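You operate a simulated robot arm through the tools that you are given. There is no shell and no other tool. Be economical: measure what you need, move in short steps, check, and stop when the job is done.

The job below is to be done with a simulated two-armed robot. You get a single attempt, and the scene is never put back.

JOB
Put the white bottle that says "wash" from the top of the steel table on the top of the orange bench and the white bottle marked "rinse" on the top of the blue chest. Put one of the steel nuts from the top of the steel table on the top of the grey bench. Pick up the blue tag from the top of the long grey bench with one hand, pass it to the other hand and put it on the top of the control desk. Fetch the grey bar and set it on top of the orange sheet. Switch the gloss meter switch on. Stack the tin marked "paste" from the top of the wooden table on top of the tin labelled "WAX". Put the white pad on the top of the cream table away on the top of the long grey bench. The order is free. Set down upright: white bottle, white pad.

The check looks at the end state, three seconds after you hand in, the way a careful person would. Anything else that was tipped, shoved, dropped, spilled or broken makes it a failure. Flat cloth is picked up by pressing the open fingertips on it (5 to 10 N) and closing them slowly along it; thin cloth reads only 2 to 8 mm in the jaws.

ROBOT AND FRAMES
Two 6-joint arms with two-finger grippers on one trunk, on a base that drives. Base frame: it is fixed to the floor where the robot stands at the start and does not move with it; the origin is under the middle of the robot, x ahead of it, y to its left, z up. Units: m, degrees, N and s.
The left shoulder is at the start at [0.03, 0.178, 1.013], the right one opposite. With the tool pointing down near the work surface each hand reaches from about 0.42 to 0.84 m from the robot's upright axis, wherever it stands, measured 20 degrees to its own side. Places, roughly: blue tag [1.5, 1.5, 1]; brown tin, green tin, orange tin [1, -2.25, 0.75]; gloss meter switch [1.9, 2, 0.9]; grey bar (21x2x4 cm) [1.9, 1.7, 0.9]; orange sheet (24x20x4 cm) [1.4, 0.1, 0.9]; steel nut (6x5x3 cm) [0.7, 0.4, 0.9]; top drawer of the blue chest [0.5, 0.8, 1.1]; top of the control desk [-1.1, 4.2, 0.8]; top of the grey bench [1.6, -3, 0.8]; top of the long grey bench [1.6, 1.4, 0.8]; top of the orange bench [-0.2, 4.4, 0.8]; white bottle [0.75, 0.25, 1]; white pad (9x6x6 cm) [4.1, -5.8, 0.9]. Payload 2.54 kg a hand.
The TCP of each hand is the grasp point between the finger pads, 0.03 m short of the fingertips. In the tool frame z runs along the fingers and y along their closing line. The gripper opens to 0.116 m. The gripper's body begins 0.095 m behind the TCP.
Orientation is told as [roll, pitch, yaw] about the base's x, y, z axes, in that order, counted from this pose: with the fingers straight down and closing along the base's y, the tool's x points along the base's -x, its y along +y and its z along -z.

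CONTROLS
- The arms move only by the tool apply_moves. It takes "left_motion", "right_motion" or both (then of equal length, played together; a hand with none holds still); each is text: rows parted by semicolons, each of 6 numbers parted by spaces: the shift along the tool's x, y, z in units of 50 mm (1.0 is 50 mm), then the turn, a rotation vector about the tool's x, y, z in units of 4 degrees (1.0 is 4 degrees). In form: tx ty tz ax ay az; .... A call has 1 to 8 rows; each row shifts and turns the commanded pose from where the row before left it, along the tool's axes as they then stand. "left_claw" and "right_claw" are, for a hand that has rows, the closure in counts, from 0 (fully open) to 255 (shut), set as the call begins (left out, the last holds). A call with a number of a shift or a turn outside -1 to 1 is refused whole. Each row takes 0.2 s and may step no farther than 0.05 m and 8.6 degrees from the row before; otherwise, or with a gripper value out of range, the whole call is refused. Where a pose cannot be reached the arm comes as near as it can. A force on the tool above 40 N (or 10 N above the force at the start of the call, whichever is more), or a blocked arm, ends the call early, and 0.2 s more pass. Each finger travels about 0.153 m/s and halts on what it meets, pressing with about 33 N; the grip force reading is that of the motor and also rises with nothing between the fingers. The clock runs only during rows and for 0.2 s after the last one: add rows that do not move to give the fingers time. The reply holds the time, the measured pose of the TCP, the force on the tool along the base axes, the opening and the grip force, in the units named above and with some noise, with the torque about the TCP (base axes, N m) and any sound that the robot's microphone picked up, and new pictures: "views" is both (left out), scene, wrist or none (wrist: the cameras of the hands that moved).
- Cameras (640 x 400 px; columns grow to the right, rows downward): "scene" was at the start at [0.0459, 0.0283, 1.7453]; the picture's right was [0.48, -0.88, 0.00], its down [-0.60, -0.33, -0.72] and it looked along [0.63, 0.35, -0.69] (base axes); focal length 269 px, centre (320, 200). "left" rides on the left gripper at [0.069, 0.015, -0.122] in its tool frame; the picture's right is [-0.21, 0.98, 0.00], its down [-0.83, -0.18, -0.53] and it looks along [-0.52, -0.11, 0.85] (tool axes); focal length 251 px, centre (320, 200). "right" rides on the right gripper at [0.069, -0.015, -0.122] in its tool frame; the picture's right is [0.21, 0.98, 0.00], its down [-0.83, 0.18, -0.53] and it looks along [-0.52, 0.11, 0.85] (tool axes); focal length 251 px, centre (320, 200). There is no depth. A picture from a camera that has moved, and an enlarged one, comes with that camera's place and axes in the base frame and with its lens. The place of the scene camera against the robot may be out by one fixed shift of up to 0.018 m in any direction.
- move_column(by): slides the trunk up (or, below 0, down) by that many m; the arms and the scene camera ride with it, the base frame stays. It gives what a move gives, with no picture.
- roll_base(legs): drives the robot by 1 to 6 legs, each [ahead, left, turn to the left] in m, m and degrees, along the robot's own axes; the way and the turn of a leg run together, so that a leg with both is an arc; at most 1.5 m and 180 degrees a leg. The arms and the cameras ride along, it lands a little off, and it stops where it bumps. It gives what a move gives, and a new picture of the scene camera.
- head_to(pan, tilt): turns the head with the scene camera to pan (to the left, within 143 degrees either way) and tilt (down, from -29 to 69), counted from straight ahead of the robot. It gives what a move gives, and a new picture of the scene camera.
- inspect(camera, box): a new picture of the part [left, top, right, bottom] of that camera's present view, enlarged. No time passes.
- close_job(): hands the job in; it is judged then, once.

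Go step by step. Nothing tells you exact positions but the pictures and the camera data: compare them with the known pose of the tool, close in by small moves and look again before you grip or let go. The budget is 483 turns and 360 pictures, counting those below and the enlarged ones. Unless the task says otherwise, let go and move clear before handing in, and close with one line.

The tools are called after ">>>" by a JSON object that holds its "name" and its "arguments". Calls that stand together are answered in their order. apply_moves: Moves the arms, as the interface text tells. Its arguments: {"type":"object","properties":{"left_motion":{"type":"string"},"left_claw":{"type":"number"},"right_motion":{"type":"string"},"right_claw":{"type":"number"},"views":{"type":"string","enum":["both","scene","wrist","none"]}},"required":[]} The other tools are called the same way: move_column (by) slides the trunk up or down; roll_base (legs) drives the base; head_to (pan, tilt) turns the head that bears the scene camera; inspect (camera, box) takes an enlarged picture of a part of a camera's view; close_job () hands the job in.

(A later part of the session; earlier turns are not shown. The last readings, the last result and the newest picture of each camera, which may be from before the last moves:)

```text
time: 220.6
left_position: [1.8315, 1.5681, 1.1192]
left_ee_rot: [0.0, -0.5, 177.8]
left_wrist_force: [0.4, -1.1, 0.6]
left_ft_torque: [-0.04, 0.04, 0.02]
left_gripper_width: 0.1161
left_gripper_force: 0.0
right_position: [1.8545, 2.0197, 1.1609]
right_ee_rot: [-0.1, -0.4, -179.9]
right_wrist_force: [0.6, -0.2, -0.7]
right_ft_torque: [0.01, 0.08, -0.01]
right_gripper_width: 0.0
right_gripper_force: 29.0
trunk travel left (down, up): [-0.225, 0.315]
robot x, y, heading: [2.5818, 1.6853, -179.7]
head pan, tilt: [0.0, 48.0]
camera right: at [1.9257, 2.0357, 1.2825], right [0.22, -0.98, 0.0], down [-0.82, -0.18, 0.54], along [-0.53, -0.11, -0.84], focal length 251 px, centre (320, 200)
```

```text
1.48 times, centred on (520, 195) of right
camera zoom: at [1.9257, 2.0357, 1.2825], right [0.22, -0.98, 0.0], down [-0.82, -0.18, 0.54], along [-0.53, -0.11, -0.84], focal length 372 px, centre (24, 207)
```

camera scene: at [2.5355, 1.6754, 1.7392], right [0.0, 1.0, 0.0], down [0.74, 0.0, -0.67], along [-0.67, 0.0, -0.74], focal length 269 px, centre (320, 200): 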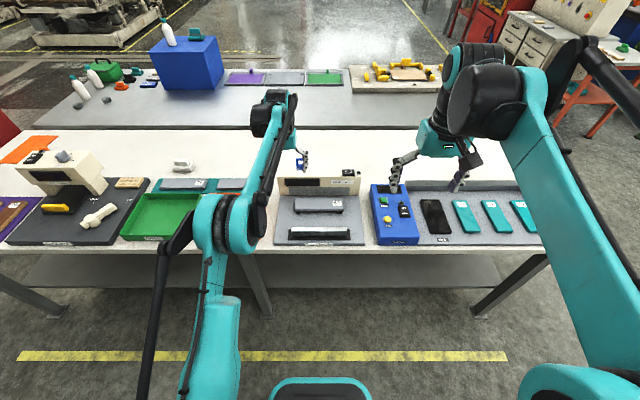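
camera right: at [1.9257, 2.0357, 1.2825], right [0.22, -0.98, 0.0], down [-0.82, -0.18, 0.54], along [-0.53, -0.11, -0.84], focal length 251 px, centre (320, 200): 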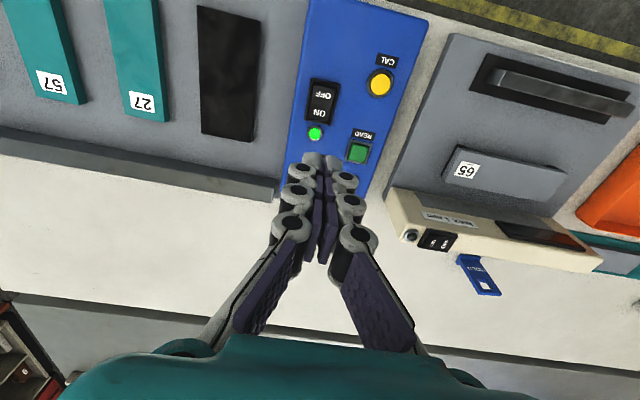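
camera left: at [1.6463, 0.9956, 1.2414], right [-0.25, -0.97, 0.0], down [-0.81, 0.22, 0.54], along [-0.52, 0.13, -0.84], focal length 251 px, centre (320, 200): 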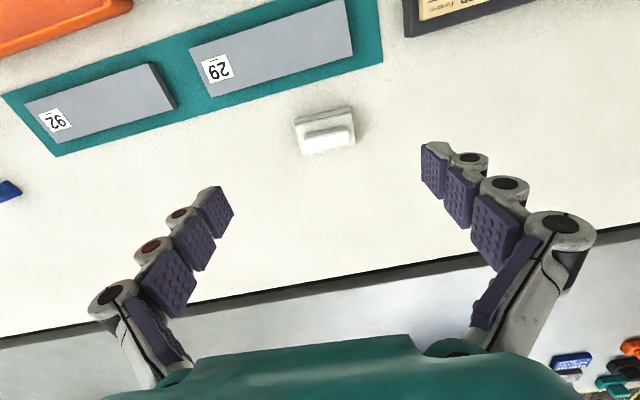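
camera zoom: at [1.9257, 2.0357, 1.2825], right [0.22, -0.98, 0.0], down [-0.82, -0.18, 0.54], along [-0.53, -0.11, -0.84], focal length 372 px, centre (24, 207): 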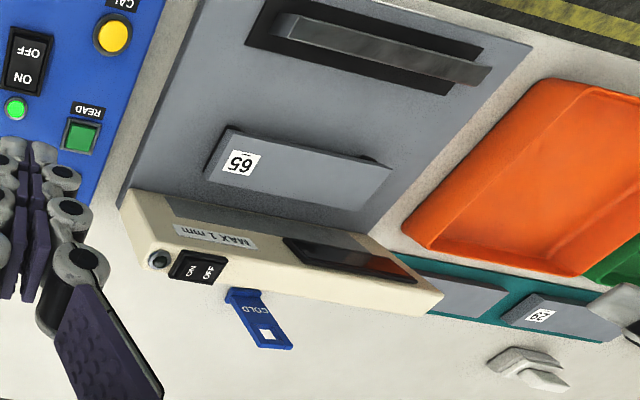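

The lamp is on. The tag stands upright behind the light stand at about (1.53, 1.56). Next is the grey bar at about (1.93, 1.67), which lies along y. I'll retract the right hand and bring the left above the bar, starting its 90° turn.

>>> {"name": "apply_moves", "arguments": {"left_motion": "0.4 -0.35 -0.4 0 0 1;0.4 -0.35 -0.4 0 0 1;0.4 -0.35 0 0 0 1;0.4 -0.35 0 0 0 1;0.2 -0.2 0 0 0 1;0 0 0 0 0 1;0 0 0 0 0 1;0 0 0 0 0 1", "right_motion": "0.8 0 -0.4 0 0 0;0.8 0 -0.4 0 0 0;0.8 0 -0.4 0 0 0;0.8 0 -0.4 0 0 0;0.8 -0.2 0 0 0 0;0.8 -0.2 0 0 0 0;0.5 -0.2 0 0 0 0;0 0 0 0 0 0", "right_claw": 0, "views": "wrist"}}

```text
time: 222.4
left_position: [1.9312, 1.6336, 1.1576]
left_ee_rot: [0.3, -0.3, 145.8]
left_wrist_force: [0.6, -0.2, 0.6]
left_ft_torque: [0.02, 0.02, 0.01]
left_gripper_width: 0.1162
left_gripper_force: 0.1
right_position: [2.116, 2.0471, 1.2382]
right_ee_rot: [-0.1, -0.3, -179.9]
right_wrist_force: [-0.3, -0.1, 1.0]
right_ft_torque: [0.01, -0.01, 0.0]
right_gripper_width: 0.116
right_gripper_force: 0.0
trunk travel left (down, up): [-0.225, 0.315]
robot x, y, heading: [2.582, 1.6877, -179.8]
head pan, tilt: [0.0, 48.0]
camera right: at [2.1884, 2.0627, 1.3596], right [0.22, -0.98, 0.0], down [-0.82, -0.18, 0.54], along [-0.53, -0.11, -0.84], focal length 251 px, centre (320, 200)
camera left: at [1.9796, 1.5829, 1.2785], right [-0.73, -0.69, 0.01], down [-0.58, 0.62, 0.54], along [-0.37, 0.39, -0.84], focal length 251 px, centre (320, 200)
```

right: 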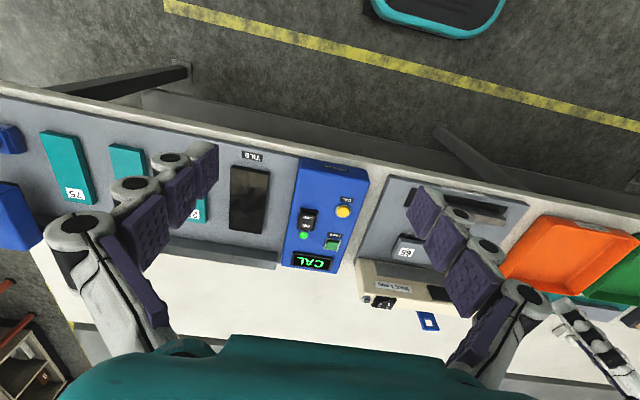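
left: 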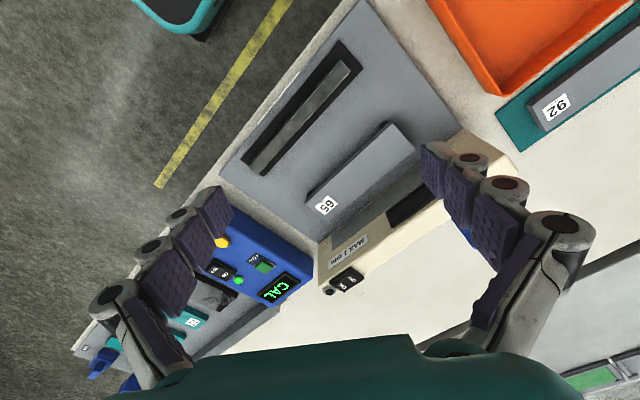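

>>> {"name": "apply_moves", "arguments": {"left_motion": "0 0 0 0 0 1;0 0 0 0 0 1;0 0 0 0 0 1;0 0 0 0 0 1;0 0 0 0 0 1;0 0 0 0 0 1;0 0 0 0 0 1;0 0 0 0 0 1", "views": "none"}}

>>> {"name": "apply_moves", "arguments": {"left_motion": "0 0 0 0 0 1;0 0 0 0 0 1;0 0 0 0 0 1;0 0 0 0 0 1;0 0 0 0 0 1;0 0 0 0 0 0.9;0 0 0 0 0 0", "views": "wrist"}}

```text
time: 224.2
left_position: [1.9306, 1.6338, 1.158]
left_ee_rot: [0.4, -0.1, 113.8]
left_wrist_force: [0.4, 0.4, 0.5]
left_ft_torque: [0.01, -0.01, 0.02]
left_gripper_width: 0.1162
left_gripper_force: 0.1
right_position: [2.118, 2.0482, 1.2384]
right_ee_rot: [0.0, -0.2, -179.9]
right_wrist_force: [0.1, 1.0, 0.3]
right_ft_torque: [-0.01, 0.04, 0.02]
right_gripper_width: 0.1161
right_gripper_force: 0.0
trunk travel left (down, up): [-0.225, 0.315]
robot x, y, heading: [2.5802, 1.6885, -179.8]
head pan, tilt: [0.0, 48.0]
```

```text
time: 225.8
left_position: [1.9315, 1.6326, 1.1582]
left_ee_rot: [0.4, 0.1, 90.2]
left_wrist_force: [0.5, -0.1, -0.2]
left_ft_torque: [-0.01, 0.01, 0.01]
left_gripper_width: 0.1163
left_gripper_force: 0.1
right_position: [2.1183, 2.047, 1.238]
right_ee_rot: [-0.1, -0.3, -179.9]
right_wrist_force: [-0.2, -0.3, 0.1]
right_ft_torque: [-0.01, 0.0, -0.02]
right_gripper_width: 0.1158
right_gripper_force: 0.1
trunk travel left (down, up): [-0.225, 0.315]
robot x, y, heading: [2.5803, 1.6883, -180.0]
head pan, tilt: [0.0, 48.0]
camera left: at [1.9167, 1.5642, 1.2806], right [-0.98, 0.21, 0.01], down [0.18, 0.83, 0.53], along [0.11, 0.52, -0.85], focal length 251 px, centre (320, 200)
```

left: 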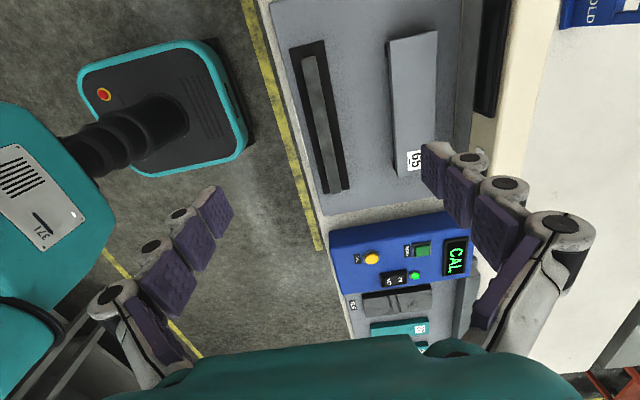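

The gripper is at yaw 90. The bar is centred at (1.933, 1.68). I'll descend with the jaw partly closed so it stays clear of the plate.

>>> {"name": "apply_moves", "arguments": {"left_motion": "-0.94 0 0 0 0 0;0 -0.04 0.9 0 0 0;0 0 0.9 0 0 0;0 0 0.9 0 0 0;0 0 0 0 0 0", "left_claw": 110, "views": "wrist"}}

>>> {"name": "inspect", "arguments": {"camera": "left", "box": [240, 20, 440, 200]}}

```text
time: 227.0
left_position: [1.9303, 1.6762, 1.0202]
left_ee_rot: [0.4, 0.1, 90.2]
left_wrist_force: [0.4, 2.0, 0.6]
left_ft_torque: [-0.02, 0.03, 0.03]
left_gripper_width: 0.0659
left_gripper_force: 0.1
right_position: [2.1184, 2.0485, 1.2387]
right_ee_rot: [-0.1, -0.3, -179.9]
right_wrist_force: [0.1, 0.1, 0.9]
right_ft_torque: [-0.03, 0.01, 0.04]
right_gripper_width: 0.1164
right_gripper_force: 0.0
trunk travel left (down, up): [-0.225, 0.315]
robot x, y, heading: [2.5792, 1.6892, -180.0]
head pan, tilt: [0.0, 48.0]
camera left: at [1.9158, 1.6085, 1.1426], right [-0.98, 0.21, 0.01], down [0.18, 0.83, 0.53], along [0.11, 0.52, -0.85], focal length 251 px, centre (320, 200)
```

left: 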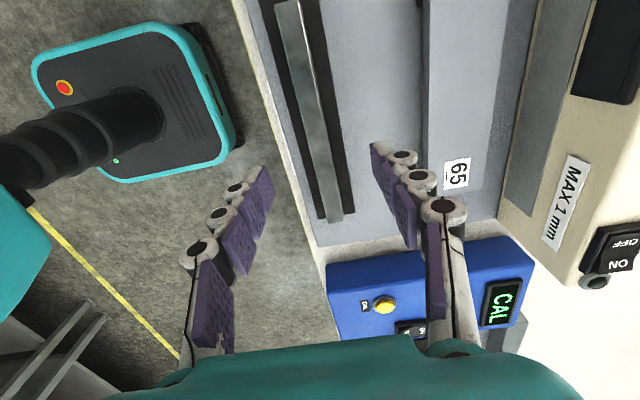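

```text
2.22 times, centred on (340, 110) of left
camera zoom: at [1.9158, 1.6085, 1.1426], right [-0.98, 0.21, 0.01], down [0.18, 0.83, 0.53], along [0.11, 0.52, -0.85], focal length 559 px, centre (276, 400)
```

zoom: 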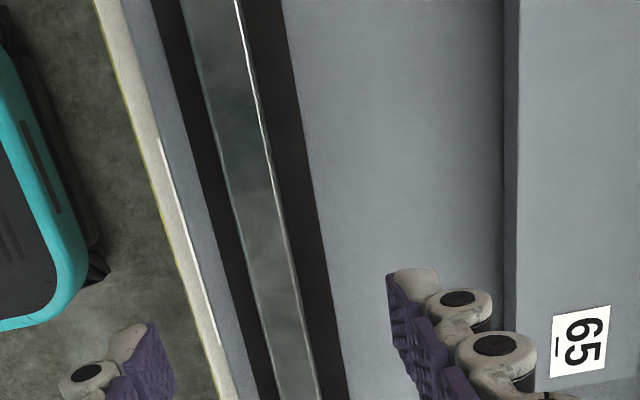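

>>> {"name": "apply_moves", "arguments": {"left_motion": "0 -0.06 0.5 0 0 0;0 0 0.5 0 0 0;0 0 0.4 0 0 0;0 0 0 0 0 0", "views": "wrist"}}

>>> {"name": "inspect", "arguments": {"camera": "left", "box": [220, 60, 420, 240]}}

```text
time: 228.0
left_position: [1.9347, 1.6777, 0.9498]
left_ee_rot: [0.4, 0.2, 90.2]
left_wrist_force: [0.4, 0.0, -0.9]
left_ft_torque: [-0.01, 0.0, 0.0]
left_gripper_width: 0.0659
left_gripper_force: 0.0
right_position: [2.119, 2.0479, 1.237]
right_ee_rot: [-0.2, -0.3, -179.8]
right_wrist_force: [-0.8, -0.6, 0.1]
right_ft_torque: [0.01, 0.01, 0.03]
right_gripper_width: 0.1158
right_gripper_force: 0.0
trunk travel left (down, up): [-0.225, 0.315]
robot x, y, heading: [2.5821, 1.6883, -180.2]
head pan, tilt: [0.0, 48.0]
camera left: at [1.9203, 1.6094, 1.0727], right [-0.98, 0.21, 0.01], down [0.18, 0.83, 0.53], along [0.11, 0.52, -0.85], focal length 251 px, centre (320, 200)
```

left: 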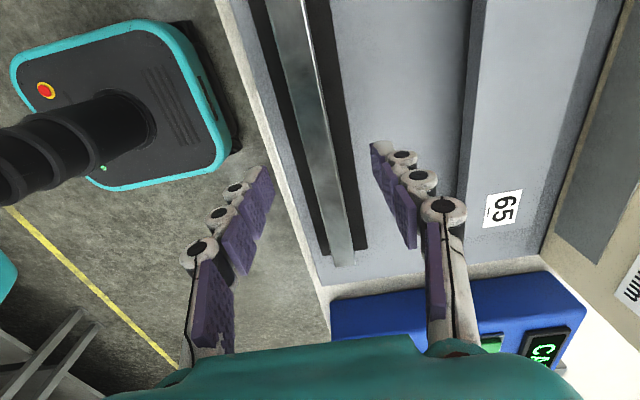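

```text
2.22 times, centred on (320, 150) of left
camera zoom: at [1.9203, 1.6094, 1.0727], right [-0.98, 0.21, 0.01], down [0.18, 0.83, 0.53], along [0.11, 0.52, -0.85], focal length 559 px, centre (320, 311)
```

zoom: 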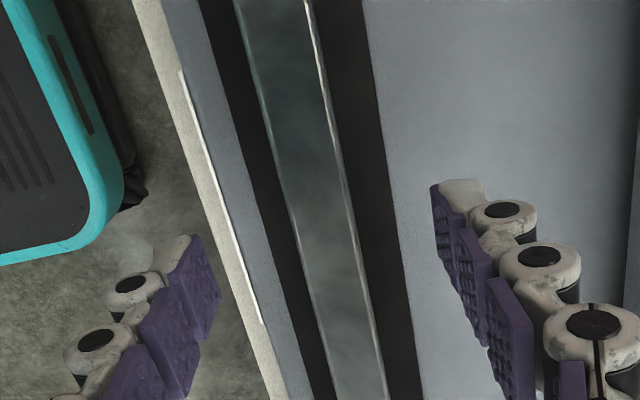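

>>> {"name": "apply_moves", "arguments": {"left_motion": "0 0 0.4 0 0 0;0 0 0.4 0 0 0;0 0 0 0 0 0", "views": "none"}}

>>> {"name": "apply_moves", "arguments": {"left_motion": "0 0 0 0 0 0;0 0 0 0 0 0;0 0 0 0 0 0", "left_claw": 255, "views": "wrist"}}

```text
time: 228.8
left_position: [1.9328, 1.6788, 0.9092]
left_ee_rot: [0.5, 0.1, 90.1]
left_wrist_force: [-0.3, -0.8, 0.0]
left_ft_torque: [-0.01, 0.02, 0.03]
left_gripper_width: 0.066
left_gripper_force: 0.1
right_position: [2.1172, 2.0469, 1.2385]
right_ee_rot: [-0.1, -0.4, -179.9]
right_wrist_force: [-0.1, 0.3, -0.7]
right_ft_torque: [0.02, 0.0, 0.01]
right_gripper_width: 0.116
right_gripper_force: 0.0
trunk travel left (down, up): [-0.225, 0.315]
robot x, y, heading: [2.582, 1.6857, -179.8]
head pan, tilt: [0.0, 48.0]
```

```text
time: 229.6
left_position: [1.9321, 1.6781, 0.91]
left_ee_rot: [0.4, 0.1, 90.2]
left_wrist_force: [0.1, 0.4, 1.7]
left_ft_torque: [-0.02, 0.01, -0.04]
left_gripper_width: 0.0193
left_gripper_force: 33.4
right_position: [2.1181, 2.0471, 1.2387]
right_ee_rot: [-0.1, -0.4, -179.8]
right_wrist_force: [0.5, -0.9, 0.4]
right_ft_torque: [-0.02, -0.01, 0.02]
right_gripper_width: 0.116
right_gripper_force: 0.0
trunk travel left (down, up): [-0.225, 0.315]
robot x, y, heading: [2.5837, 1.6854, -180.1]
head pan, tilt: [0.0, 48.0]
camera left: at [1.9176, 1.6097, 1.0323], right [-0.98, 0.21, 0.01], down [0.18, 0.83, 0.53], along [0.11, 0.52, -0.85], focal length 251 px, centre (320, 200)
```

left: 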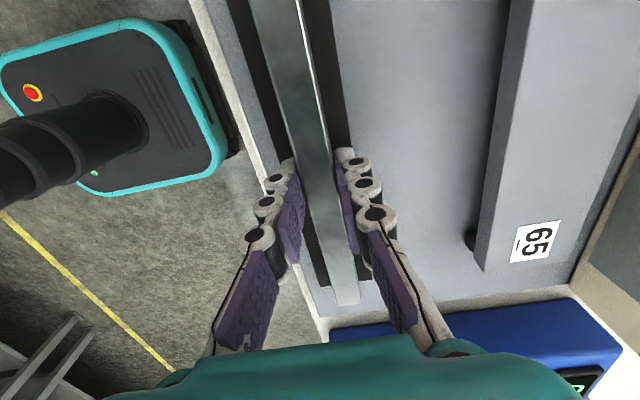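

The bar is gripped at 19 mm. I'll lift it straight up.

>>> {"name": "apply_moves", "arguments": {"left_motion": "0 0 -0.2 0 0 0;0 0 -0.5 0 0 0;0 0 -0.8 0 0 0;0 0 -0.8 0 0 0;0 0 -0.8 0 0 0;0 0 -0.8 0 0 0;0 0 -0.8 0 0 0;0 0 0 0 0 0", "views": "both"}}

```text
time: 231.4
left_position: [1.9348, 1.6824, 1.1488]
left_ee_rot: [0.4, 0.1, 90.3]
left_wrist_force: [0.4, -0.2, -3.7]
left_ft_torque: [-0.04, -0.05, 0.02]
left_gripper_width: 0.0192
left_gripper_force: 33.0
right_position: [2.1173, 2.0478, 1.2379]
right_ee_rot: [-0.1, -0.3, -179.9]
right_wrist_force: [0.1, -1.0, 0.8]
right_ft_torque: [0.01, 0.0, 0.01]
right_gripper_width: 0.1161
right_gripper_force: 0.1
trunk travel left (down, up): [-0.225, 0.315]
robot x, y, heading: [2.5833, 1.6874, -180.0]
head pan, tilt: [0.0, 48.0]
camera scene: at [2.5345, 1.6758, 1.7391], right [0.0, 1.0, 0.0], down [0.74, 0.0, -0.67], along [-0.67, 0.0, -0.74], focal length 269 px, centre (320, 200)
camera left: at [1.9203, 1.6134, 1.2712], right [-0.98, 0.21, 0.01], down [0.18, 0.83, 0.53], along [0.11, 0.52, -0.85], focal length 251 px, centre (320, 200)
```

scene: 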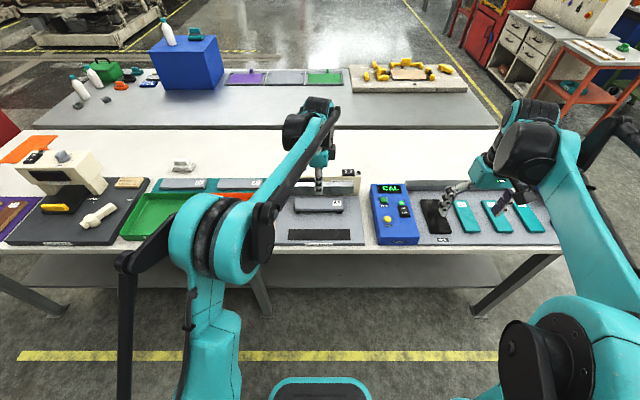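
left: 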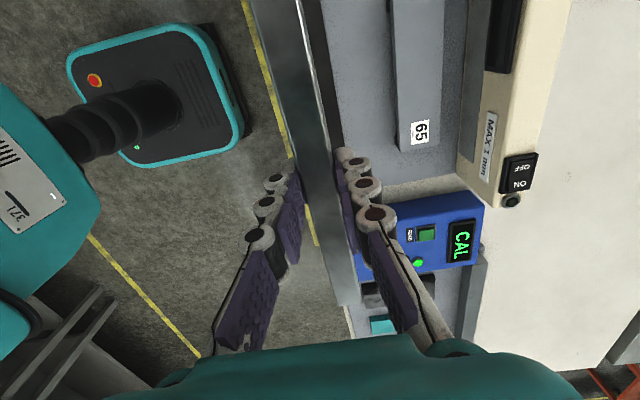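

The bar is held. I'll raise it, back away and drive to the bench's south-east corner to reach the orange sheet.

>>> {"name": "apply_moves", "arguments": {"left_motion": "0 0.8 -0.5 0 0 0;0 0 -1 0 0 0;0 -1 0 0 0 0;0 -1 0 0 0 0;0 -1 0 0 0 0", "views": "none"}}

>>> {"name": "roll_base", "arguments": {"legs": [[-0.35, 0, 0], [0, 1.1, 0], [0, 1.03, 0]]}}

```text
time: 232.6
left_position: [2.0518, 1.6786, 1.2216]
left_ee_rot: [0.6, 0.0, 90.2]
left_wrist_force: [0.1, 0.0, -4.3]
left_ft_torque: [-0.03, 0.07, 0.04]
left_gripper_width: 0.0194
left_gripper_force: 33.1
right_position: [2.1195, 2.0474, 1.24]
right_ee_rot: [-0.2, -0.5, -179.9]
right_wrist_force: [0.4, -0.5, 0.3]
right_ft_torque: [0.04, 0.04, 0.0]
right_gripper_width: 0.1159
right_gripper_force: 0.0
trunk travel left (down, up): [-0.225, 0.315]
robot x, y, heading: [2.5809, 1.6848, -179.9]
head pan, tilt: [0.0, 48.0]
```

```text
time: 245.1
left_position: [2.4339, -0.4784, 1.2216]
left_ee_rot: [0.5, 0.0, 90.8]
left_wrist_force: [0.0, 0.5, -3.0]
left_ft_torque: [0.03, -0.03, -0.01]
left_gripper_width: 0.0195
left_gripper_force: 33.2
right_position: [2.4984, -0.1089, 1.2374]
right_ee_rot: [-0.1, -0.3, -179.4]
right_wrist_force: [-0.5, -0.2, -0.1]
right_ft_torque: [0.02, 0.01, 0.02]
right_gripper_width: 0.1161
right_gripper_force: 0.1
trunk travel left (down, up): [-0.225, 0.315]
robot x, y, heading: [2.9639, -0.4646, -179.5]
head pan, tilt: [0.0, 48.0]
camera scene: at [2.9198, -0.4757, 1.7392], right [-0.01, 1.0, 0.0], down [0.74, 0.01, -0.67], along [-0.67, -0.01, -0.74], focal length 269 px, centre (320, 200)
```

scene: 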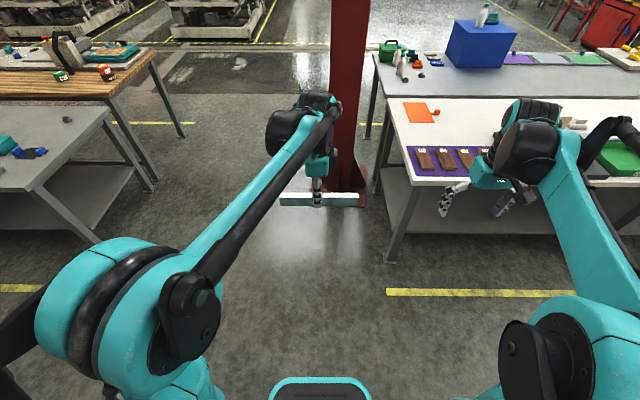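

The column stands right beside the sheet, so the left arm would crowd it; the right arm suits that corner better. I'll set the bar down briefly on the free bench strip near (1.6, 0.32) and re-grasp it with the right hand.

>>> {"name": "roll_base", "arguments": {"legs": [[0, -0.77, -0.5], [0.6, 0, 0]]}}

```text
time: 252.4
left_position: [1.8099, 0.3123, 1.2204]
left_ee_rot: [0.4, 0.1, 90.4]
left_wrist_force: [-1.5, 0.5, -3.1]
left_ft_torque: [-0.04, -0.04, -0.01]
left_gripper_width: 0.0192
left_gripper_force: 33.2
right_position: [1.8787, 0.6808, 1.2371]
right_ee_rot: [0.0, -0.4, -179.6]
right_wrist_force: [0.0, -0.7, 0.2]
right_ft_torque: [0.0, -0.02, 0.0]
right_gripper_width: 0.1161
right_gripper_force: 0.0
trunk travel left (down, up): [-0.225, 0.315]
robot x, y, heading: [2.3462, 0.3182, -179.4]
head pan, tilt: [0.0, 48.0]
camera scene: at [2.2971, 0.3109, 1.7391], right [-0.01, 1.0, 0.0], down [0.74, 0.01, -0.67], along [-0.67, 0.0, -0.74], focal length 269 px, centre (320, 200)
```

scene: 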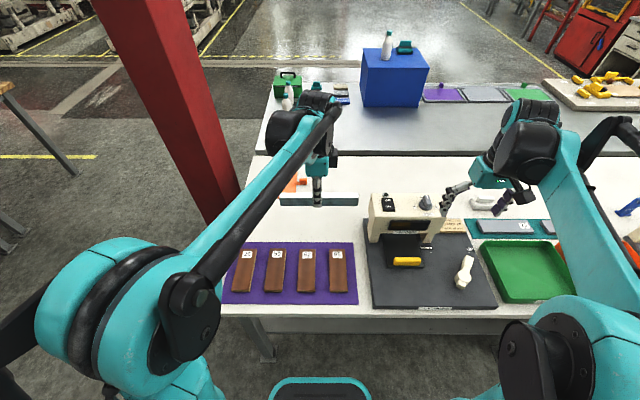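

>>> {"name": "apply_moves", "arguments": {"left_motion": "0 0.8 0.5 0 0 0;0 0.8 0.5 0 0 0;0 0.8 0.5 0 0 0;0 0.8 0.5 0 0 0;0 0.8 0.5 0 0 0;0 0 0.9 0 0 0;0 0 0.6 0 0 0;0 0 0 0 0 0", "views": "both"}}

```text
time: 254.2
left_position: [1.6105, 0.3118, 1.0199]
left_ee_rot: [0.5, 0.0, 90.4]
left_wrist_force: [-0.3, 0.3, -3.2]
left_ft_torque: [-0.01, 0.0, 0.02]
left_gripper_width: 0.0196
left_gripper_force: 32.4
right_position: [1.8779, 0.6804, 1.2379]
right_ee_rot: [-0.2, -0.4, -179.6]
right_wrist_force: [0.6, -0.4, -0.2]
right_ft_torque: [0.02, -0.01, -0.02]
right_gripper_width: 0.116
right_gripper_force: 0.1
trunk travel left (down, up): [-0.225, 0.315]
robot x, y, heading: [2.347, 0.3219, -179.4]
head pan, tilt: [0.0, 48.0]
camera scene: at [2.2983, 0.311, 1.7392], right [-0.01, 1.0, 0.0], down [0.74, 0.01, -0.67], along [-0.67, 0.0, -0.74], focal length 269 px, centre (320, 200)
camera left: at [1.5966, 0.2432, 1.1419], right [-0.98, 0.21, 0.01], down [0.18, 0.83, 0.53], along [0.1, 0.52, -0.85], focal length 251 px, centre (320, 200)
```

scene: 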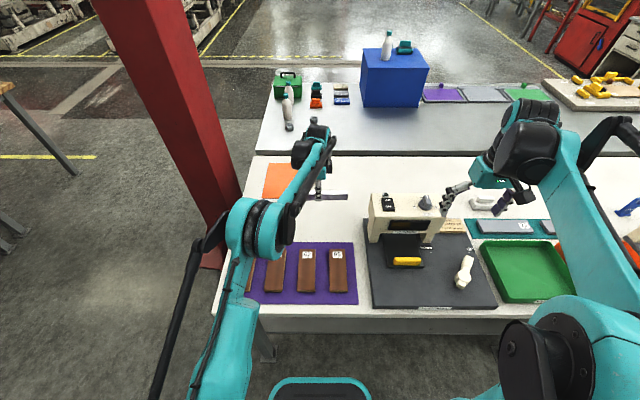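
left: 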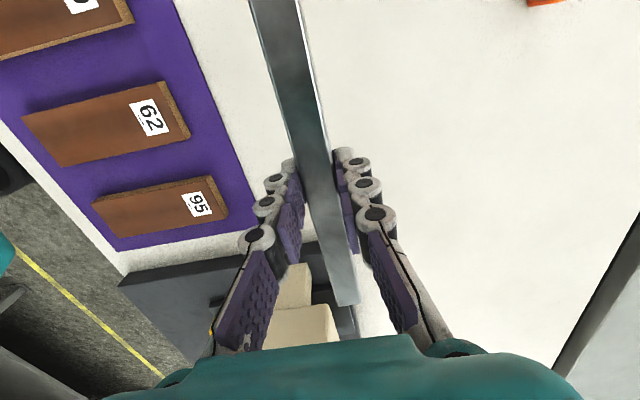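

>>> {"name": "apply_moves", "arguments": {"left_motion": "0 0 0.8 0 0 0;0 0 0.8 0 0 0;0 0 0.3 0 0 0;0 0 0.2 0 0 0;0 0 0.1 0 0 0;0 0 0.1 0 0 0;0 0 0.1 0 0 0;0 0 0 0 0 0", "views": "none"}}

```text
time: 256.0
left_position: [1.609, 0.3097, 0.9023]
left_ee_rot: [0.3, 0.1, 90.5]
left_wrist_force: [-0.3, -0.2, -2.8]
left_ft_torque: [0.01, -0.03, 0.0]
left_gripper_width: 0.0194
left_gripper_force: 33.2
right_position: [1.8783, 0.6816, 1.2365]
right_ee_rot: [0.0, -0.2, -179.6]
right_wrist_force: [-0.2, -0.4, -0.5]
right_ft_torque: [-0.02, 0.01, 0.01]
right_gripper_width: 0.1161
right_gripper_force: 0.1
trunk travel left (down, up): [-0.225, 0.315]
robot x, y, heading: [2.3413, 0.3243, -179.4]
head pan, tilt: [0.0, 48.0]
```

>>> {"name": "apply_moves", "arguments": {"left_motion": "0 0 0.1 0 0 0;0 0 0.1 0 0 0;0 0 0.1 0 0 0;0 0 0.1 0 0 0;0 0 0.1 0 0 0;0 0 0 0 0 0", "views": "none"}}

```text
time: 257.5
left_position: [1.6101, 0.3091, 0.8789]
left_ee_rot: [0.5, 0.1, 90.4]
left_wrist_force: [5.6, 0.0, 17.8]
left_ft_torque: [-0.12, -0.48, -0.01]
left_gripper_width: 0.0195
left_gripper_force: 32.4
right_position: [1.8814, 0.6804, 1.2396]
right_ee_rot: [-0.1, -0.5, -179.6]
right_wrist_force: [-0.4, 0.5, -0.3]
right_ft_torque: [-0.02, 0.0, -0.02]
right_gripper_width: 0.116
right_gripper_force: 0.0
trunk travel left (down, up): [-0.225, 0.315]
robot x, y, heading: [2.3448, 0.3269, -179.5]
head pan, tilt: [0.0, 48.0]
stopped in row 6 (left hand): the force on the tool passed its limit at 41 N (the readings are from after the stop); the commanded pose is now the measured one
```

The bar is down on the bench. I'll release, withdraw the left hand, and turn the right hand by 90°.

>>> {"name": "apply_moves", "arguments": {"left_motion": "0 0 -0.04 0 0 0;0 0 0 0 0 0;0 0 0 0 0 0", "left_claw": 110, "views": "none"}}

>>> {"name": "apply_moves", "arguments": {"left_motion": "0 0 -0.6 0 0 0;0 0 -1 0 0 0;0 0 -1 0 0 0;0 0 -1 0 0 0;0 0 -1 0 0 0;0.5 -0.5 -0.5 0 0 0;0.7 -0.7 0 0 0 0;0.7 -0.7 0 0 0 0", "right_motion": "0 0 0 0 0 0;0 0 0 0 0 -1;0 0 0 0 0 -1;0 0 0 0 0 -1;0 0 0 0 0 -1;0 0 0 0 0 -1;0 0 0 0 0 -1;0 0 0 0 0 -1", "views": "none"}}

>>> {"name": "apply_moves", "arguments": {"left_motion": "0.7 -0.7 0 0 0 0;0.7 -0.7 0 0 0 0;0.7 -0.7 0 0 0 0;0 -1 0 0 0 0;0 -1 0 0 0 0;0 0 0 0 0 0;0 0 0 0 0 0;0 0 0 0 0 0", "right_motion": "0 0 0 0 0 -1;0 0 0 0 0 -1;0 0 0 0 0 -1;0 0 0 0 0 -1;0 0 0 0 0 -1;0 0 0 0 0 -1;0 0 0 0 0 -1;0 0 0 0 0 -1", "views": "none"}}

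>>> {"name": "apply_moves", "arguments": {"right_motion": "0 0 0 0 0 -1;0 0 0 0 0 -1;0 0 0 0 0 -1;0 0 0 0 0 -1;0 0 0 0 0 -1;0 0 0 0 0 -1;0 0 0 0 0 -1;0 0 0 0 0 -0.4", "views": "both"}}

```text
time: 258.3
left_position: [1.6083, 0.3095, 0.8784]
left_ee_rot: [0.5, 0.1, 90.5]
left_wrist_force: [0.6, -0.4, 0.0]
left_ft_torque: [0.01, 0.02, 0.02]
left_gripper_width: 0.0661
left_gripper_force: 0.0
right_position: [1.8765, 0.682, 1.2371]
right_ee_rot: [-0.1, -0.3, -179.5]
right_wrist_force: [0.2, 0.6, 0.0]
right_ft_torque: [0.02, 0.0, 0.01]
right_gripper_width: 0.116
right_gripper_force: 0.1
trunk travel left (down, up): [-0.225, 0.315]
robot x, y, heading: [2.3432, 0.3208, -179.5]
head pan, tilt: [0.0, 48.0]
```

```text
time: 260.1
left_position: [1.7084, 0.2122, 1.1337]
left_ee_rot: [0.6, 0.0, 90.3]
left_wrist_force: [0.3, 0.5, -0.3]
left_ft_torque: [0.0, 0.0, 0.01]
left_gripper_width: 0.0661
left_gripper_force: 0.1
right_position: [1.8796, 0.6808, 1.2382]
right_ee_rot: [-0.2, -0.3, -151.7]
right_wrist_force: [1.1, 0.1, 0.4]
right_ft_torque: [0.01, 0.03, 0.01]
right_gripper_width: 0.1162
right_gripper_force: 0.0
trunk travel left (down, up): [-0.225, 0.315]
robot x, y, heading: [2.3428, 0.3231, -179.9]
head pan, tilt: [0.0, 48.0]
```

```text
time: 261.9
left_position: [1.9097, 0.1087, 1.1336]
left_ee_rot: [0.5, 0.2, 90.5]
left_wrist_force: [0.0, -0.2, -0.1]
left_ft_torque: [-0.02, 0.0, -0.01]
left_gripper_width: 0.0658
left_gripper_force: 0.0
right_position: [1.8771, 0.6812, 1.2384]
right_ee_rot: [-0.4, -0.1, -119.4]
right_wrist_force: [0.0, 0.2, 0.1]
right_ft_torque: [-0.02, -0.01, -0.03]
right_gripper_width: 0.116
right_gripper_force: 0.1
trunk travel left (down, up): [-0.225, 0.315]
robot x, y, heading: [2.3426, 0.3257, -179.6]
head pan, tilt: [0.0, 48.0]
```

```text
time: 263.7
left_position: [1.9099, 0.1087, 1.1345]
left_ee_rot: [0.5, 0.2, 90.5]
left_wrist_force: [-0.3, -0.1, -0.4]
left_ft_torque: [0.02, 0.0, -0.03]
left_gripper_width: 0.0661
left_gripper_force: 0.0
right_position: [1.8786, 0.681, 1.2386]
right_ee_rot: [-0.3, 0.0, -90.1]
right_wrist_force: [-0.9, 0.7, -0.6]
right_ft_torque: [0.0, 0.05, 0.0]
right_gripper_width: 0.116
right_gripper_force: 0.0
trunk travel left (down, up): [-0.225, 0.315]
robot x, y, heading: [2.345, 0.3238, -179.8]
head pan, tilt: [0.0, 48.0]
camera scene: at [2.2981, 0.3109, 1.7392], right [-0.01, 1.0, 0.0], down [0.74, 0.01, -0.67], along [-0.67, 0.0, -0.74], focal length 269 px, centre (320, 200)
camera right: at [1.8657, 0.7493, 1.3605], right [0.98, 0.22, -0.01], down [0.19, -0.83, 0.53], along [0.11, -0.52, -0.85], focal length 251 px, centre (320, 200)
```

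scene: 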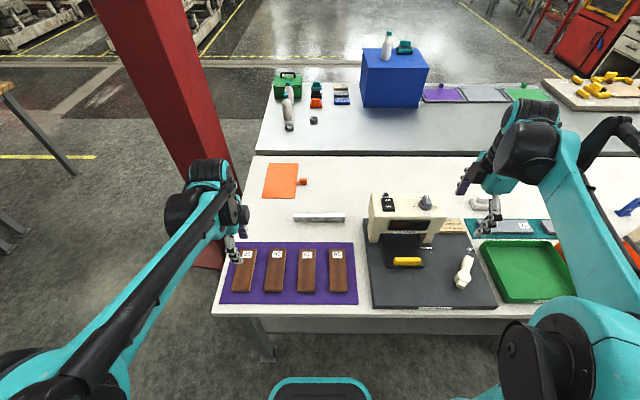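
right: 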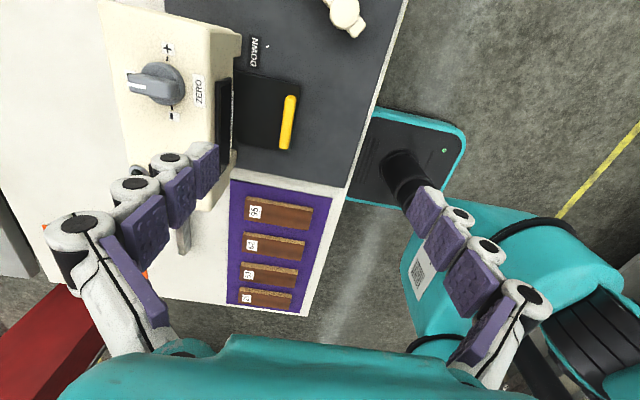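

>>> {"name": "apply_moves", "arguments": {"right_motion": "-0.8 -0.6 0 0 0 0;-0.8 -0.6 0 0 0 0;-0.8 -0.6 0 0 0 0;-0.8 -0.6 0 0 0 0;-0.8 -0.6 0 0 0 0;-0.8 -0.6 0 0 0 0;-0.8 -0.6 0 0 0 0;-0.8 -0.6 0 0 0 0", "right_claw": 110, "views": "none"}}

>>> {"name": "apply_moves", "arguments": {"right_motion": "-0.7 -0.5 0.4 0 0 0;-0.2 -0.1 0.9 0 0 0;0 0 0.9 0 0 0;0 0 0.9 0 0 0;0 0 0.9 0 0 0;0 0 0 0 0 0", "views": "wrist"}}

```text
time: 265.5
left_position: [1.9076, 0.1063, 1.1332]
left_ee_rot: [0.4, 0.0, 90.5]
left_wrist_force: [-1.0, 0.1, 0.3]
left_ft_torque: [0.05, -0.03, 0.03]
left_gripper_width: 0.0659
left_gripper_force: 0.1
right_position: [1.6393, 0.3587, 1.2387]
right_ee_rot: [-0.4, 0.1, -90.0]
right_wrist_force: [-1.1, -0.2, -1.0]
right_ft_torque: [0.03, -0.08, -0.03]
right_gripper_width: 0.066
right_gripper_force: 0.1
trunk travel left (down, up): [-0.225, 0.315]
robot x, y, heading: [2.3426, 0.323, -179.5]
head pan, tilt: [0.0, 48.0]
```

```text
time: 266.9
left_position: [1.9103, 0.1091, 1.133]
left_ee_rot: [0.5, 0.1, 90.6]
left_wrist_force: [-0.1, -1.1, 0.0]
left_ft_torque: [0.01, 0.0, 0.0]
left_gripper_width: 0.0658
left_gripper_force: 0.1
right_position: [1.6078, 0.3153, 1.037]
right_ee_rot: [-0.4, 0.1, -90.0]
right_wrist_force: [-0.3, -0.3, 0.0]
right_ft_torque: [0.03, -0.01, 0.0]
right_gripper_width: 0.066
right_gripper_force: 0.0
trunk travel left (down, up): [-0.225, 0.315]
robot x, y, heading: [2.3419, 0.3242, -179.5]
head pan, tilt: [0.0, 48.0]
camera right: at [1.5949, 0.3841, 1.1593], right [0.98, 0.21, -0.01], down [0.18, -0.83, 0.53], along [0.11, -0.52, -0.85], focal length 251 px, centre (320, 200)
```

right: 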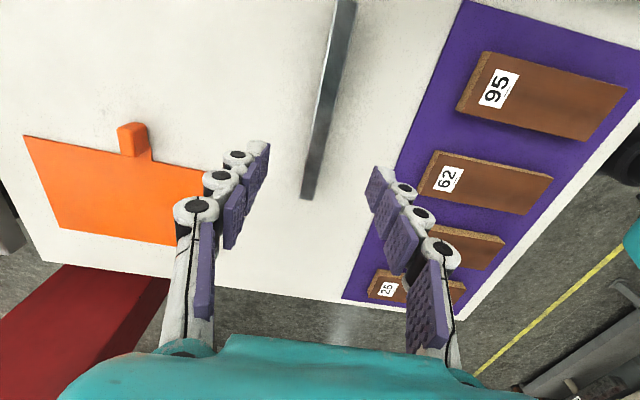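

The sheet spans x 1.24–1.48 and y 0.05–0.205, with a knob tab on its north side, so the bar should lie along x. I'll descend and grip the bar with the right hand.

>>> {"name": "apply_moves", "arguments": {"right_motion": "-0.1 0 0.6 0 0 0;0 0 0.8 0 0 0;0 0 0.8 0 0 0;0 0 0.5 0 0 0;0 0 0.25 0 0 0;0 0 0 0 0 0", "views": "wrist"}}

>>> {"name": "apply_moves", "arguments": {"right_motion": "0 0 0 0 0 0;0 0 0 0 0 0;0 0 0 0 0 0", "right_claw": 255, "views": "none"}}

```text
time: 268.3
left_position: [1.9103, 0.1079, 1.1347]
left_ee_rot: [0.5, 0.2, 90.5]
left_wrist_force: [0.9, 0.2, -0.3]
left_ft_torque: [0.01, 0.01, 0.0]
left_gripper_width: 0.0662
left_gripper_force: 0.0
right_position: [1.6072, 0.3113, 0.8911]
right_ee_rot: [-0.3, 0.1, -90.0]
right_wrist_force: [-0.1, -0.3, 0.6]
right_ft_torque: [-0.01, -0.02, 0.0]
right_gripper_width: 0.066
right_gripper_force: 0.1
trunk travel left (down, up): [-0.225, 0.315]
robot x, y, heading: [2.3431, 0.3188, -179.6]
head pan, tilt: [0.0, 48.0]
camera right: at [1.594, 0.3801, 1.0127], right [0.98, 0.21, -0.01], down [0.18, -0.83, 0.53], along [0.11, -0.52, -0.85], focal length 251 px, centre (320, 200)
```

right: 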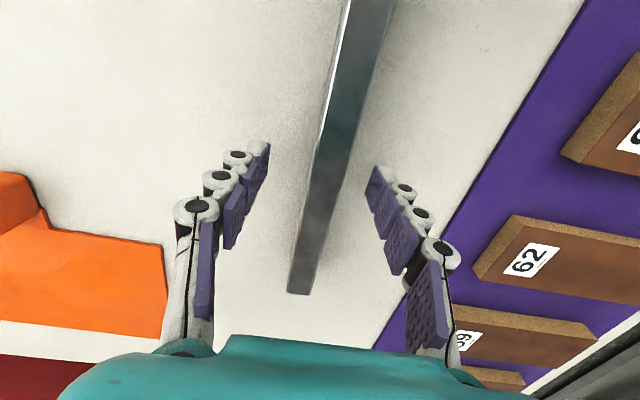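

```text
time: 269.1
left_position: [1.909, 0.1079, 1.134]
left_ee_rot: [0.4, 0.1, 90.5]
left_wrist_force: [-1.3, -0.5, 0.3]
left_ft_torque: [-0.02, -0.02, 0.01]
left_gripper_width: 0.066
left_gripper_force: 0.1
right_position: [1.6065, 0.3107, 0.8916]
right_ee_rot: [-0.4, 0.0, -90.0]
right_wrist_force: [0.2, -0.8, -0.2]
right_ft_torque: [-0.07, -0.01, -0.08]
right_gripper_width: 0.0194
right_gripper_force: 32.6
trunk travel left (down, up): [-0.225, 0.315]
robot x, y, heading: [2.3434, 0.3228, -179.8]
head pan, tilt: [0.0, 48.0]
```

>>> {"name": "apply_moves", "arguments": {"right_motion": "0 0 -0.3 0 0 0;0 0 -0.8 0 0 0;0 0 -0.9 0 0 0;0 0 -0.9 0 0 0;0 0 -0.9 0 0 0;0 0 -0.9 0 0 0;0 0 -0.9 0 0 0;0 0 -0.6 0 0 0", "views": "none"}}

>>> {"name": "apply_moves", "arguments": {"right_motion": "0.3 0.9 0 0 0 0;0.3 0.9 0 0 0 0;0.3 0.9 0 0 0 0;0.3 0.9 0 0 0 0;0 0 0 0 0 1;0 0 0 0 0 1;0 0 0 0 0 1;0 0 0 0 0 1", "left_motion": "0 0 -0.8 0 0 0;0 -0.5 -0.8 0 0 0;0 -0.8 0 0 0 0;0 -0.8 0 0 0 0;0 0 0 0 0 0;0 0 0 0 0 0;0 0 0 0 0 0;0 0 0 0 0 0", "views": "scene"}}

```text
time: 270.9
left_position: [1.9096, 0.109, 1.1347]
left_ee_rot: [0.6, 0.1, 90.6]
left_wrist_force: [-0.3, 0.0, 0.4]
left_ft_torque: [-0.02, -0.02, -0.01]
left_gripper_width: 0.0659
left_gripper_force: 0.1
right_position: [1.6096, 0.312, 1.1968]
right_ee_rot: [-0.3, 0.2, -89.9]
right_wrist_force: [0.2, -0.2, -4.4]
right_ft_torque: [-0.03, -0.03, 0.02]
right_gripper_width: 0.0196
right_gripper_force: 32.9
right hand out of reach, approached as far as the arm can: row 8
trunk travel left (down, up): [-0.225, 0.315]
robot x, y, heading: [2.3449, 0.3206, -179.7]
head pan, tilt: [0.0, 48.0]
```

```text
time: 272.7
left_position: [2.0169, 0.1143, 1.211]
left_ee_rot: [0.4, 0.1, 90.5]
left_wrist_force: [1.2, -0.7, -0.1]
left_ft_torque: [0.02, 0.01, 0.0]
left_gripper_width: 0.0659
left_gripper_force: 0.1
right_position: [1.79, 0.3705, 1.1996]
right_ee_rot: [-0.4, 0.0, -106.2]
right_wrist_force: [-0.1, -0.5, -3.7]
right_ft_torque: [0.01, 0.0, 0.04]
right_gripper_width: 0.0196
right_gripper_force: 32.5
trunk travel left (down, up): [-0.225, 0.315]
robot x, y, heading: [2.3445, 0.3234, -179.9]
head pan, tilt: [0.0, 48.0]
camera scene: at [2.2981, 0.311, 1.7392], right [-0.01, 1.0, 0.0], down [0.74, 0.01, -0.67], along [-0.67, 0.0, -0.74], focal length 269 px, centre (320, 200)
```

scene: 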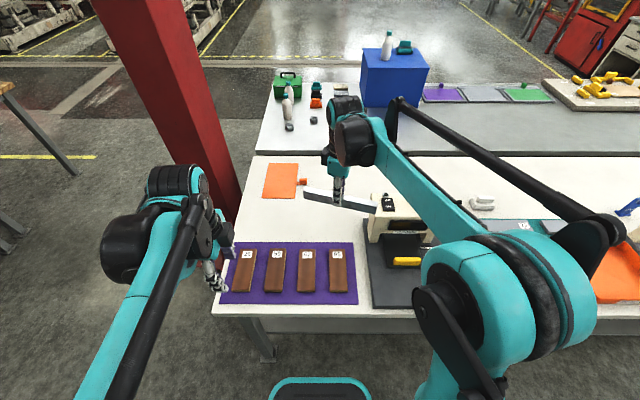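

>>> {"name": "roll_base", "arguments": {"legs": [[-0.5, 0, 0], [0, 0.8, 0], [0, 0, -22], [0.55, 0.2, 0]]}}

```text
time: 283.6
left_position: [1.876, -0.5236, 1.2104]
left_ee_rot: [0.5, 0.0, 68.2]
left_wrist_force: [-0.1, 0.3, -0.3]
left_ft_torque: [0.02, -0.04, 0.01]
left_gripper_width: 0.0658
left_gripper_force: 0.2
right_position: [1.7631, -0.2003, 1.1994]
right_ee_rot: [-0.2, 0.0, -128.3]
right_wrist_force: [-1.0, -0.9, -3.2]
right_ft_torque: [-0.03, 0.02, 0.0]
right_gripper_width: 0.0194
right_gripper_force: 33.3
trunk travel left (down, up): [-0.225, 0.315]
robot x, y, heading: [2.2609, -0.4535, 157.8]
head pan, tilt: [0.0, 48.0]
camera scene: at [2.2152, -0.4475, 1.7391], right [0.37, 0.93, 0.0], down [0.69, -0.28, -0.67], along [-0.62, 0.25, -0.74], focal length 269 px, centre (320, 200)
```

scene: 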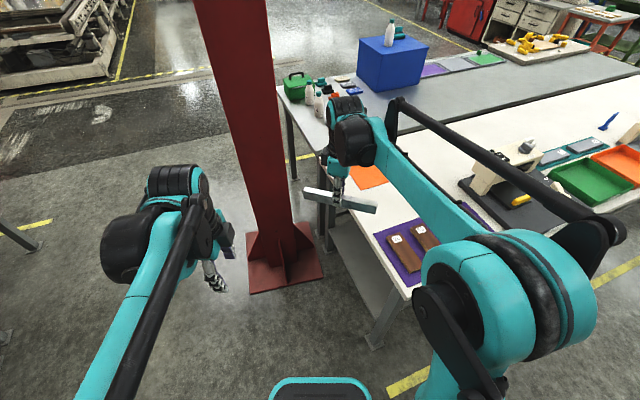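

I'll swing the right hand outward so the bar clears the column, then close the remaining distance.

>>> {"name": "apply_moves", "arguments": {"right_motion": "1 0 0 0 0 0;1 0 0 0 0 0;1 0 0 0 0 0;1 0 0 0 0 0;1 0 0 0 0 0;0.8 0 0 0 0 0;0 0 0 0 0 1;0 0 0 0 0 1", "views": "none"}}

>>> {"name": "roll_base", "arguments": {"legs": [[0.3, 0.09, 0]]}}

>>> {"name": "apply_moves", "arguments": {"right_motion": "0 0 0 0 0 1;0 0 0 0 0 1;0 0 0 0 0 1;0 0 0 0 0 1;0 0 0 0 0 1;0 0 0 0 0 1;0 0 0 0 0 1;0 0 0 0 0 1", "views": "wrist"}}

```text
time: 285.4
left_position: [1.8766, -0.522, 1.2108]
left_ee_rot: [0.5, 0.2, 68.2]
left_wrist_force: [0.7, 0.3, -0.2]
left_ft_torque: [0.01, 0.02, 0.01]
left_gripper_width: 0.0661
left_gripper_force: 0.1
right_position: [1.9443, 0.0281, 1.1988]
right_ee_rot: [-0.4, -0.1, -136.3]
right_wrist_force: [0.3, 0.3, -3.1]
right_ft_torque: [-0.02, 0.03, -0.02]
right_gripper_width: 0.0196
right_gripper_force: 33.2
trunk travel left (down, up): [-0.225, 0.315]
robot x, y, heading: [2.2586, -0.4499, 158.0]
head pan, tilt: [0.0, 48.0]
```

```text
time: 287.5
left_position: [1.5745, -0.5021, 1.2104]
left_ee_rot: [0.5, 0.1, 68.2]
left_wrist_force: [0.5, 0.4, -0.3]
left_ft_torque: [-0.02, 0.0, -0.02]
left_gripper_width: 0.0661
left_gripper_force: 0.1
right_position: [1.6436, 0.0515, 1.1974]
right_ee_rot: [-0.4, -0.1, -136.3]
right_wrist_force: [-0.1, 0.3, -4.2]
right_ft_torque: [-0.01, -0.01, 0.05]
right_gripper_width: 0.0193
right_gripper_force: 33.3
trunk travel left (down, up): [-0.225, 0.315]
robot x, y, heading: [1.9566, -0.4321, 157.9]
head pan, tilt: [0.0, 48.0]
camera scene: at [1.9134, -0.4242, 1.7391], right [0.37, 0.93, 0.0], down [0.69, -0.28, -0.67], along [-0.62, 0.25, -0.74], focal length 269 px, centre (320, 200)
```

scene: 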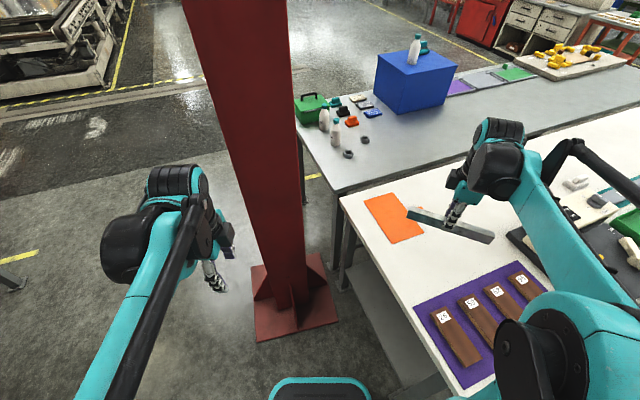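

```text
time: 289.3
left_position: [1.5756, -0.4999, 1.2102]
left_ee_rot: [0.6, 0.0, 68.2]
left_wrist_force: [-0.9, 0.2, 0.4]
left_ft_torque: [0.01, 0.04, 0.0]
left_gripper_width: 0.0657
left_gripper_force: 0.0
right_position: [1.6433, 0.0517, 1.1969]
right_ee_rot: [-0.3, -0.1, -168.4]
right_wrist_force: [0.2, 0.1, -3.7]
right_ft_torque: [0.01, 0.04, 0.0]
right_gripper_width: 0.0193
right_gripper_force: 32.8
trunk travel left (down, up): [-0.225, 0.315]
robot x, y, heading: [1.9566, -0.4308, 157.9]
head pan, tilt: [0.0, 48.0]
camera right: at [1.7098, 0.0799, 1.3196], right [0.41, -0.91, -0.01], down [-0.77, -0.35, 0.54], along [-0.49, -0.21, -0.84], focal length 251 px, centre (320, 200)
```

right: 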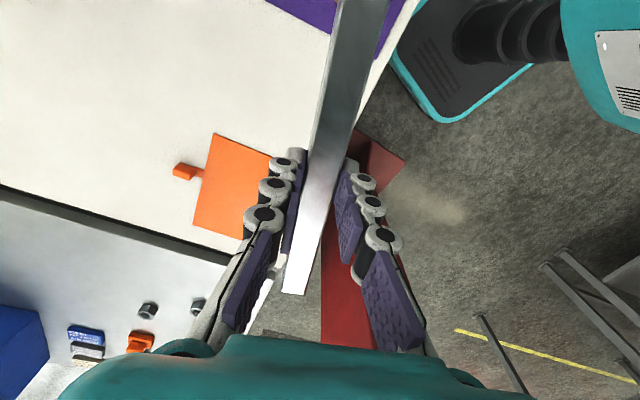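

>>> {"name": "roll_base", "arguments": {"legs": [[0.04, 0, 0]]}}

>>> {"name": "apply_moves", "arguments": {"right_motion": "-0.7 -0.2 0.4 0 0 1;-0.7 -0.2 0.4 0 0 1;-0.7 -0.2 0.4 0 0 0.9;-0.7 -0.15 0.4 0 0 0;-0.6 -0.15 0.4 0 0 0;-0.5 -0.1 0.4 0 0 0;0 0 0 0 0 0", "views": "both"}}

```text
time: 290.2
left_position: [1.5363, -0.4856, 1.2084]
left_ee_rot: [0.4, 0.1, 68.1]
left_wrist_force: [-0.4, 0.5, 0.1]
left_ft_torque: [0.01, -0.06, -0.01]
left_gripper_width: 0.0661
left_gripper_force: 0.0
right_position: [1.6041, 0.067, 1.1976]
right_ee_rot: [-0.2, -0.2, -168.3]
right_wrist_force: [-0.1, 0.2, -4.4]
right_ft_torque: [-0.02, -0.01, 0.02]
right_gripper_width: 0.0195
right_gripper_force: 33.2
trunk travel left (down, up): [-0.225, 0.315]
robot x, y, heading: [1.9184, -0.4167, 158.0]
head pan, tilt: [0.0, 48.0]
camera scene: at [1.8751, -0.4086, 1.7391], right [0.37, 0.93, 0.0], down [0.69, -0.28, -0.67], along [-0.62, 0.25, -0.74], focal length 269 px, centre (320, 200)
```

scene: 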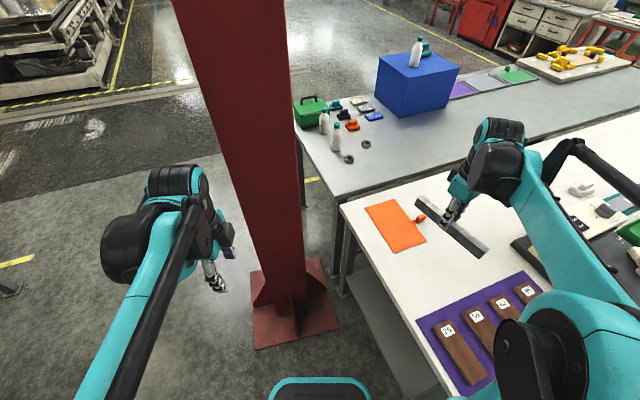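

```text
time: 291.8
left_position: [1.5374, -0.4852, 1.2108]
left_ee_rot: [0.6, 0.1, 68.2]
left_wrist_force: [0.4, -0.4, -0.3]
left_ft_torque: [0.0, 0.05, -0.01]
left_gripper_width: 0.0661
left_gripper_force: 0.0
right_position: [1.4072, 0.1033, 1.0794]
right_ee_rot: [-0.3, -0.3, -180.0]
right_wrist_force: [0.4, 0.2, -2.7]
right_ft_torque: [-0.03, 0.07, -0.03]
right_gripper_width: 0.0193
right_gripper_force: 33.0
trunk travel left (down, up): [-0.225, 0.315]
robot x, y, heading: [1.9217, -0.4143, 158.3]
head pan, tilt: [0.0, 48.0]
camera scene: at [1.8782, -0.4096, 1.7392], right [0.37, 0.93, 0.0], down [0.69, -0.28, -0.67], along [-0.62, 0.25, -0.74], focal length 269 px, centre (320, 200)
camera right: at [1.4787, 0.1189, 1.2008], right [0.22, -0.98, -0.01], down [-0.82, -0.18, 0.54], along [-0.53, -0.11, -0.84], focal length 251 px, centre (320, 200)
```

scene: 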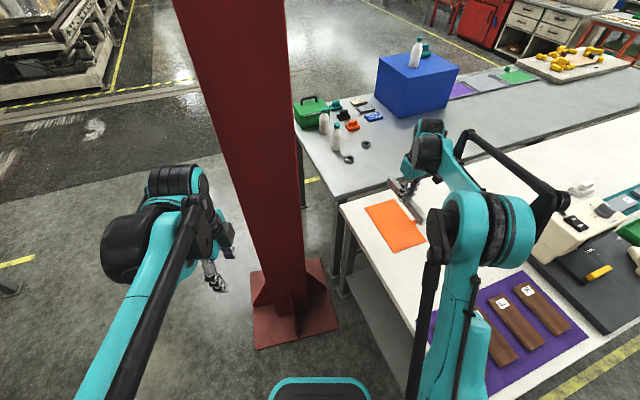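
right: 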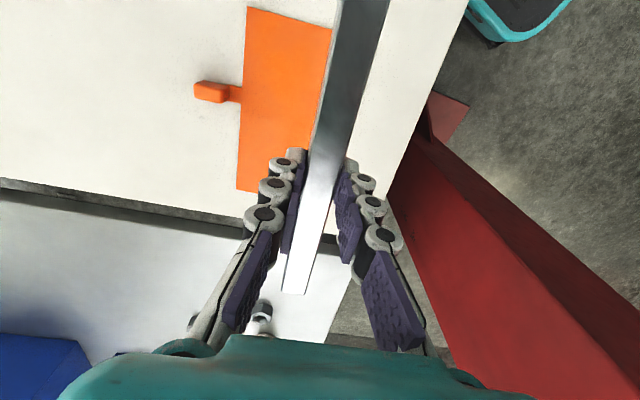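

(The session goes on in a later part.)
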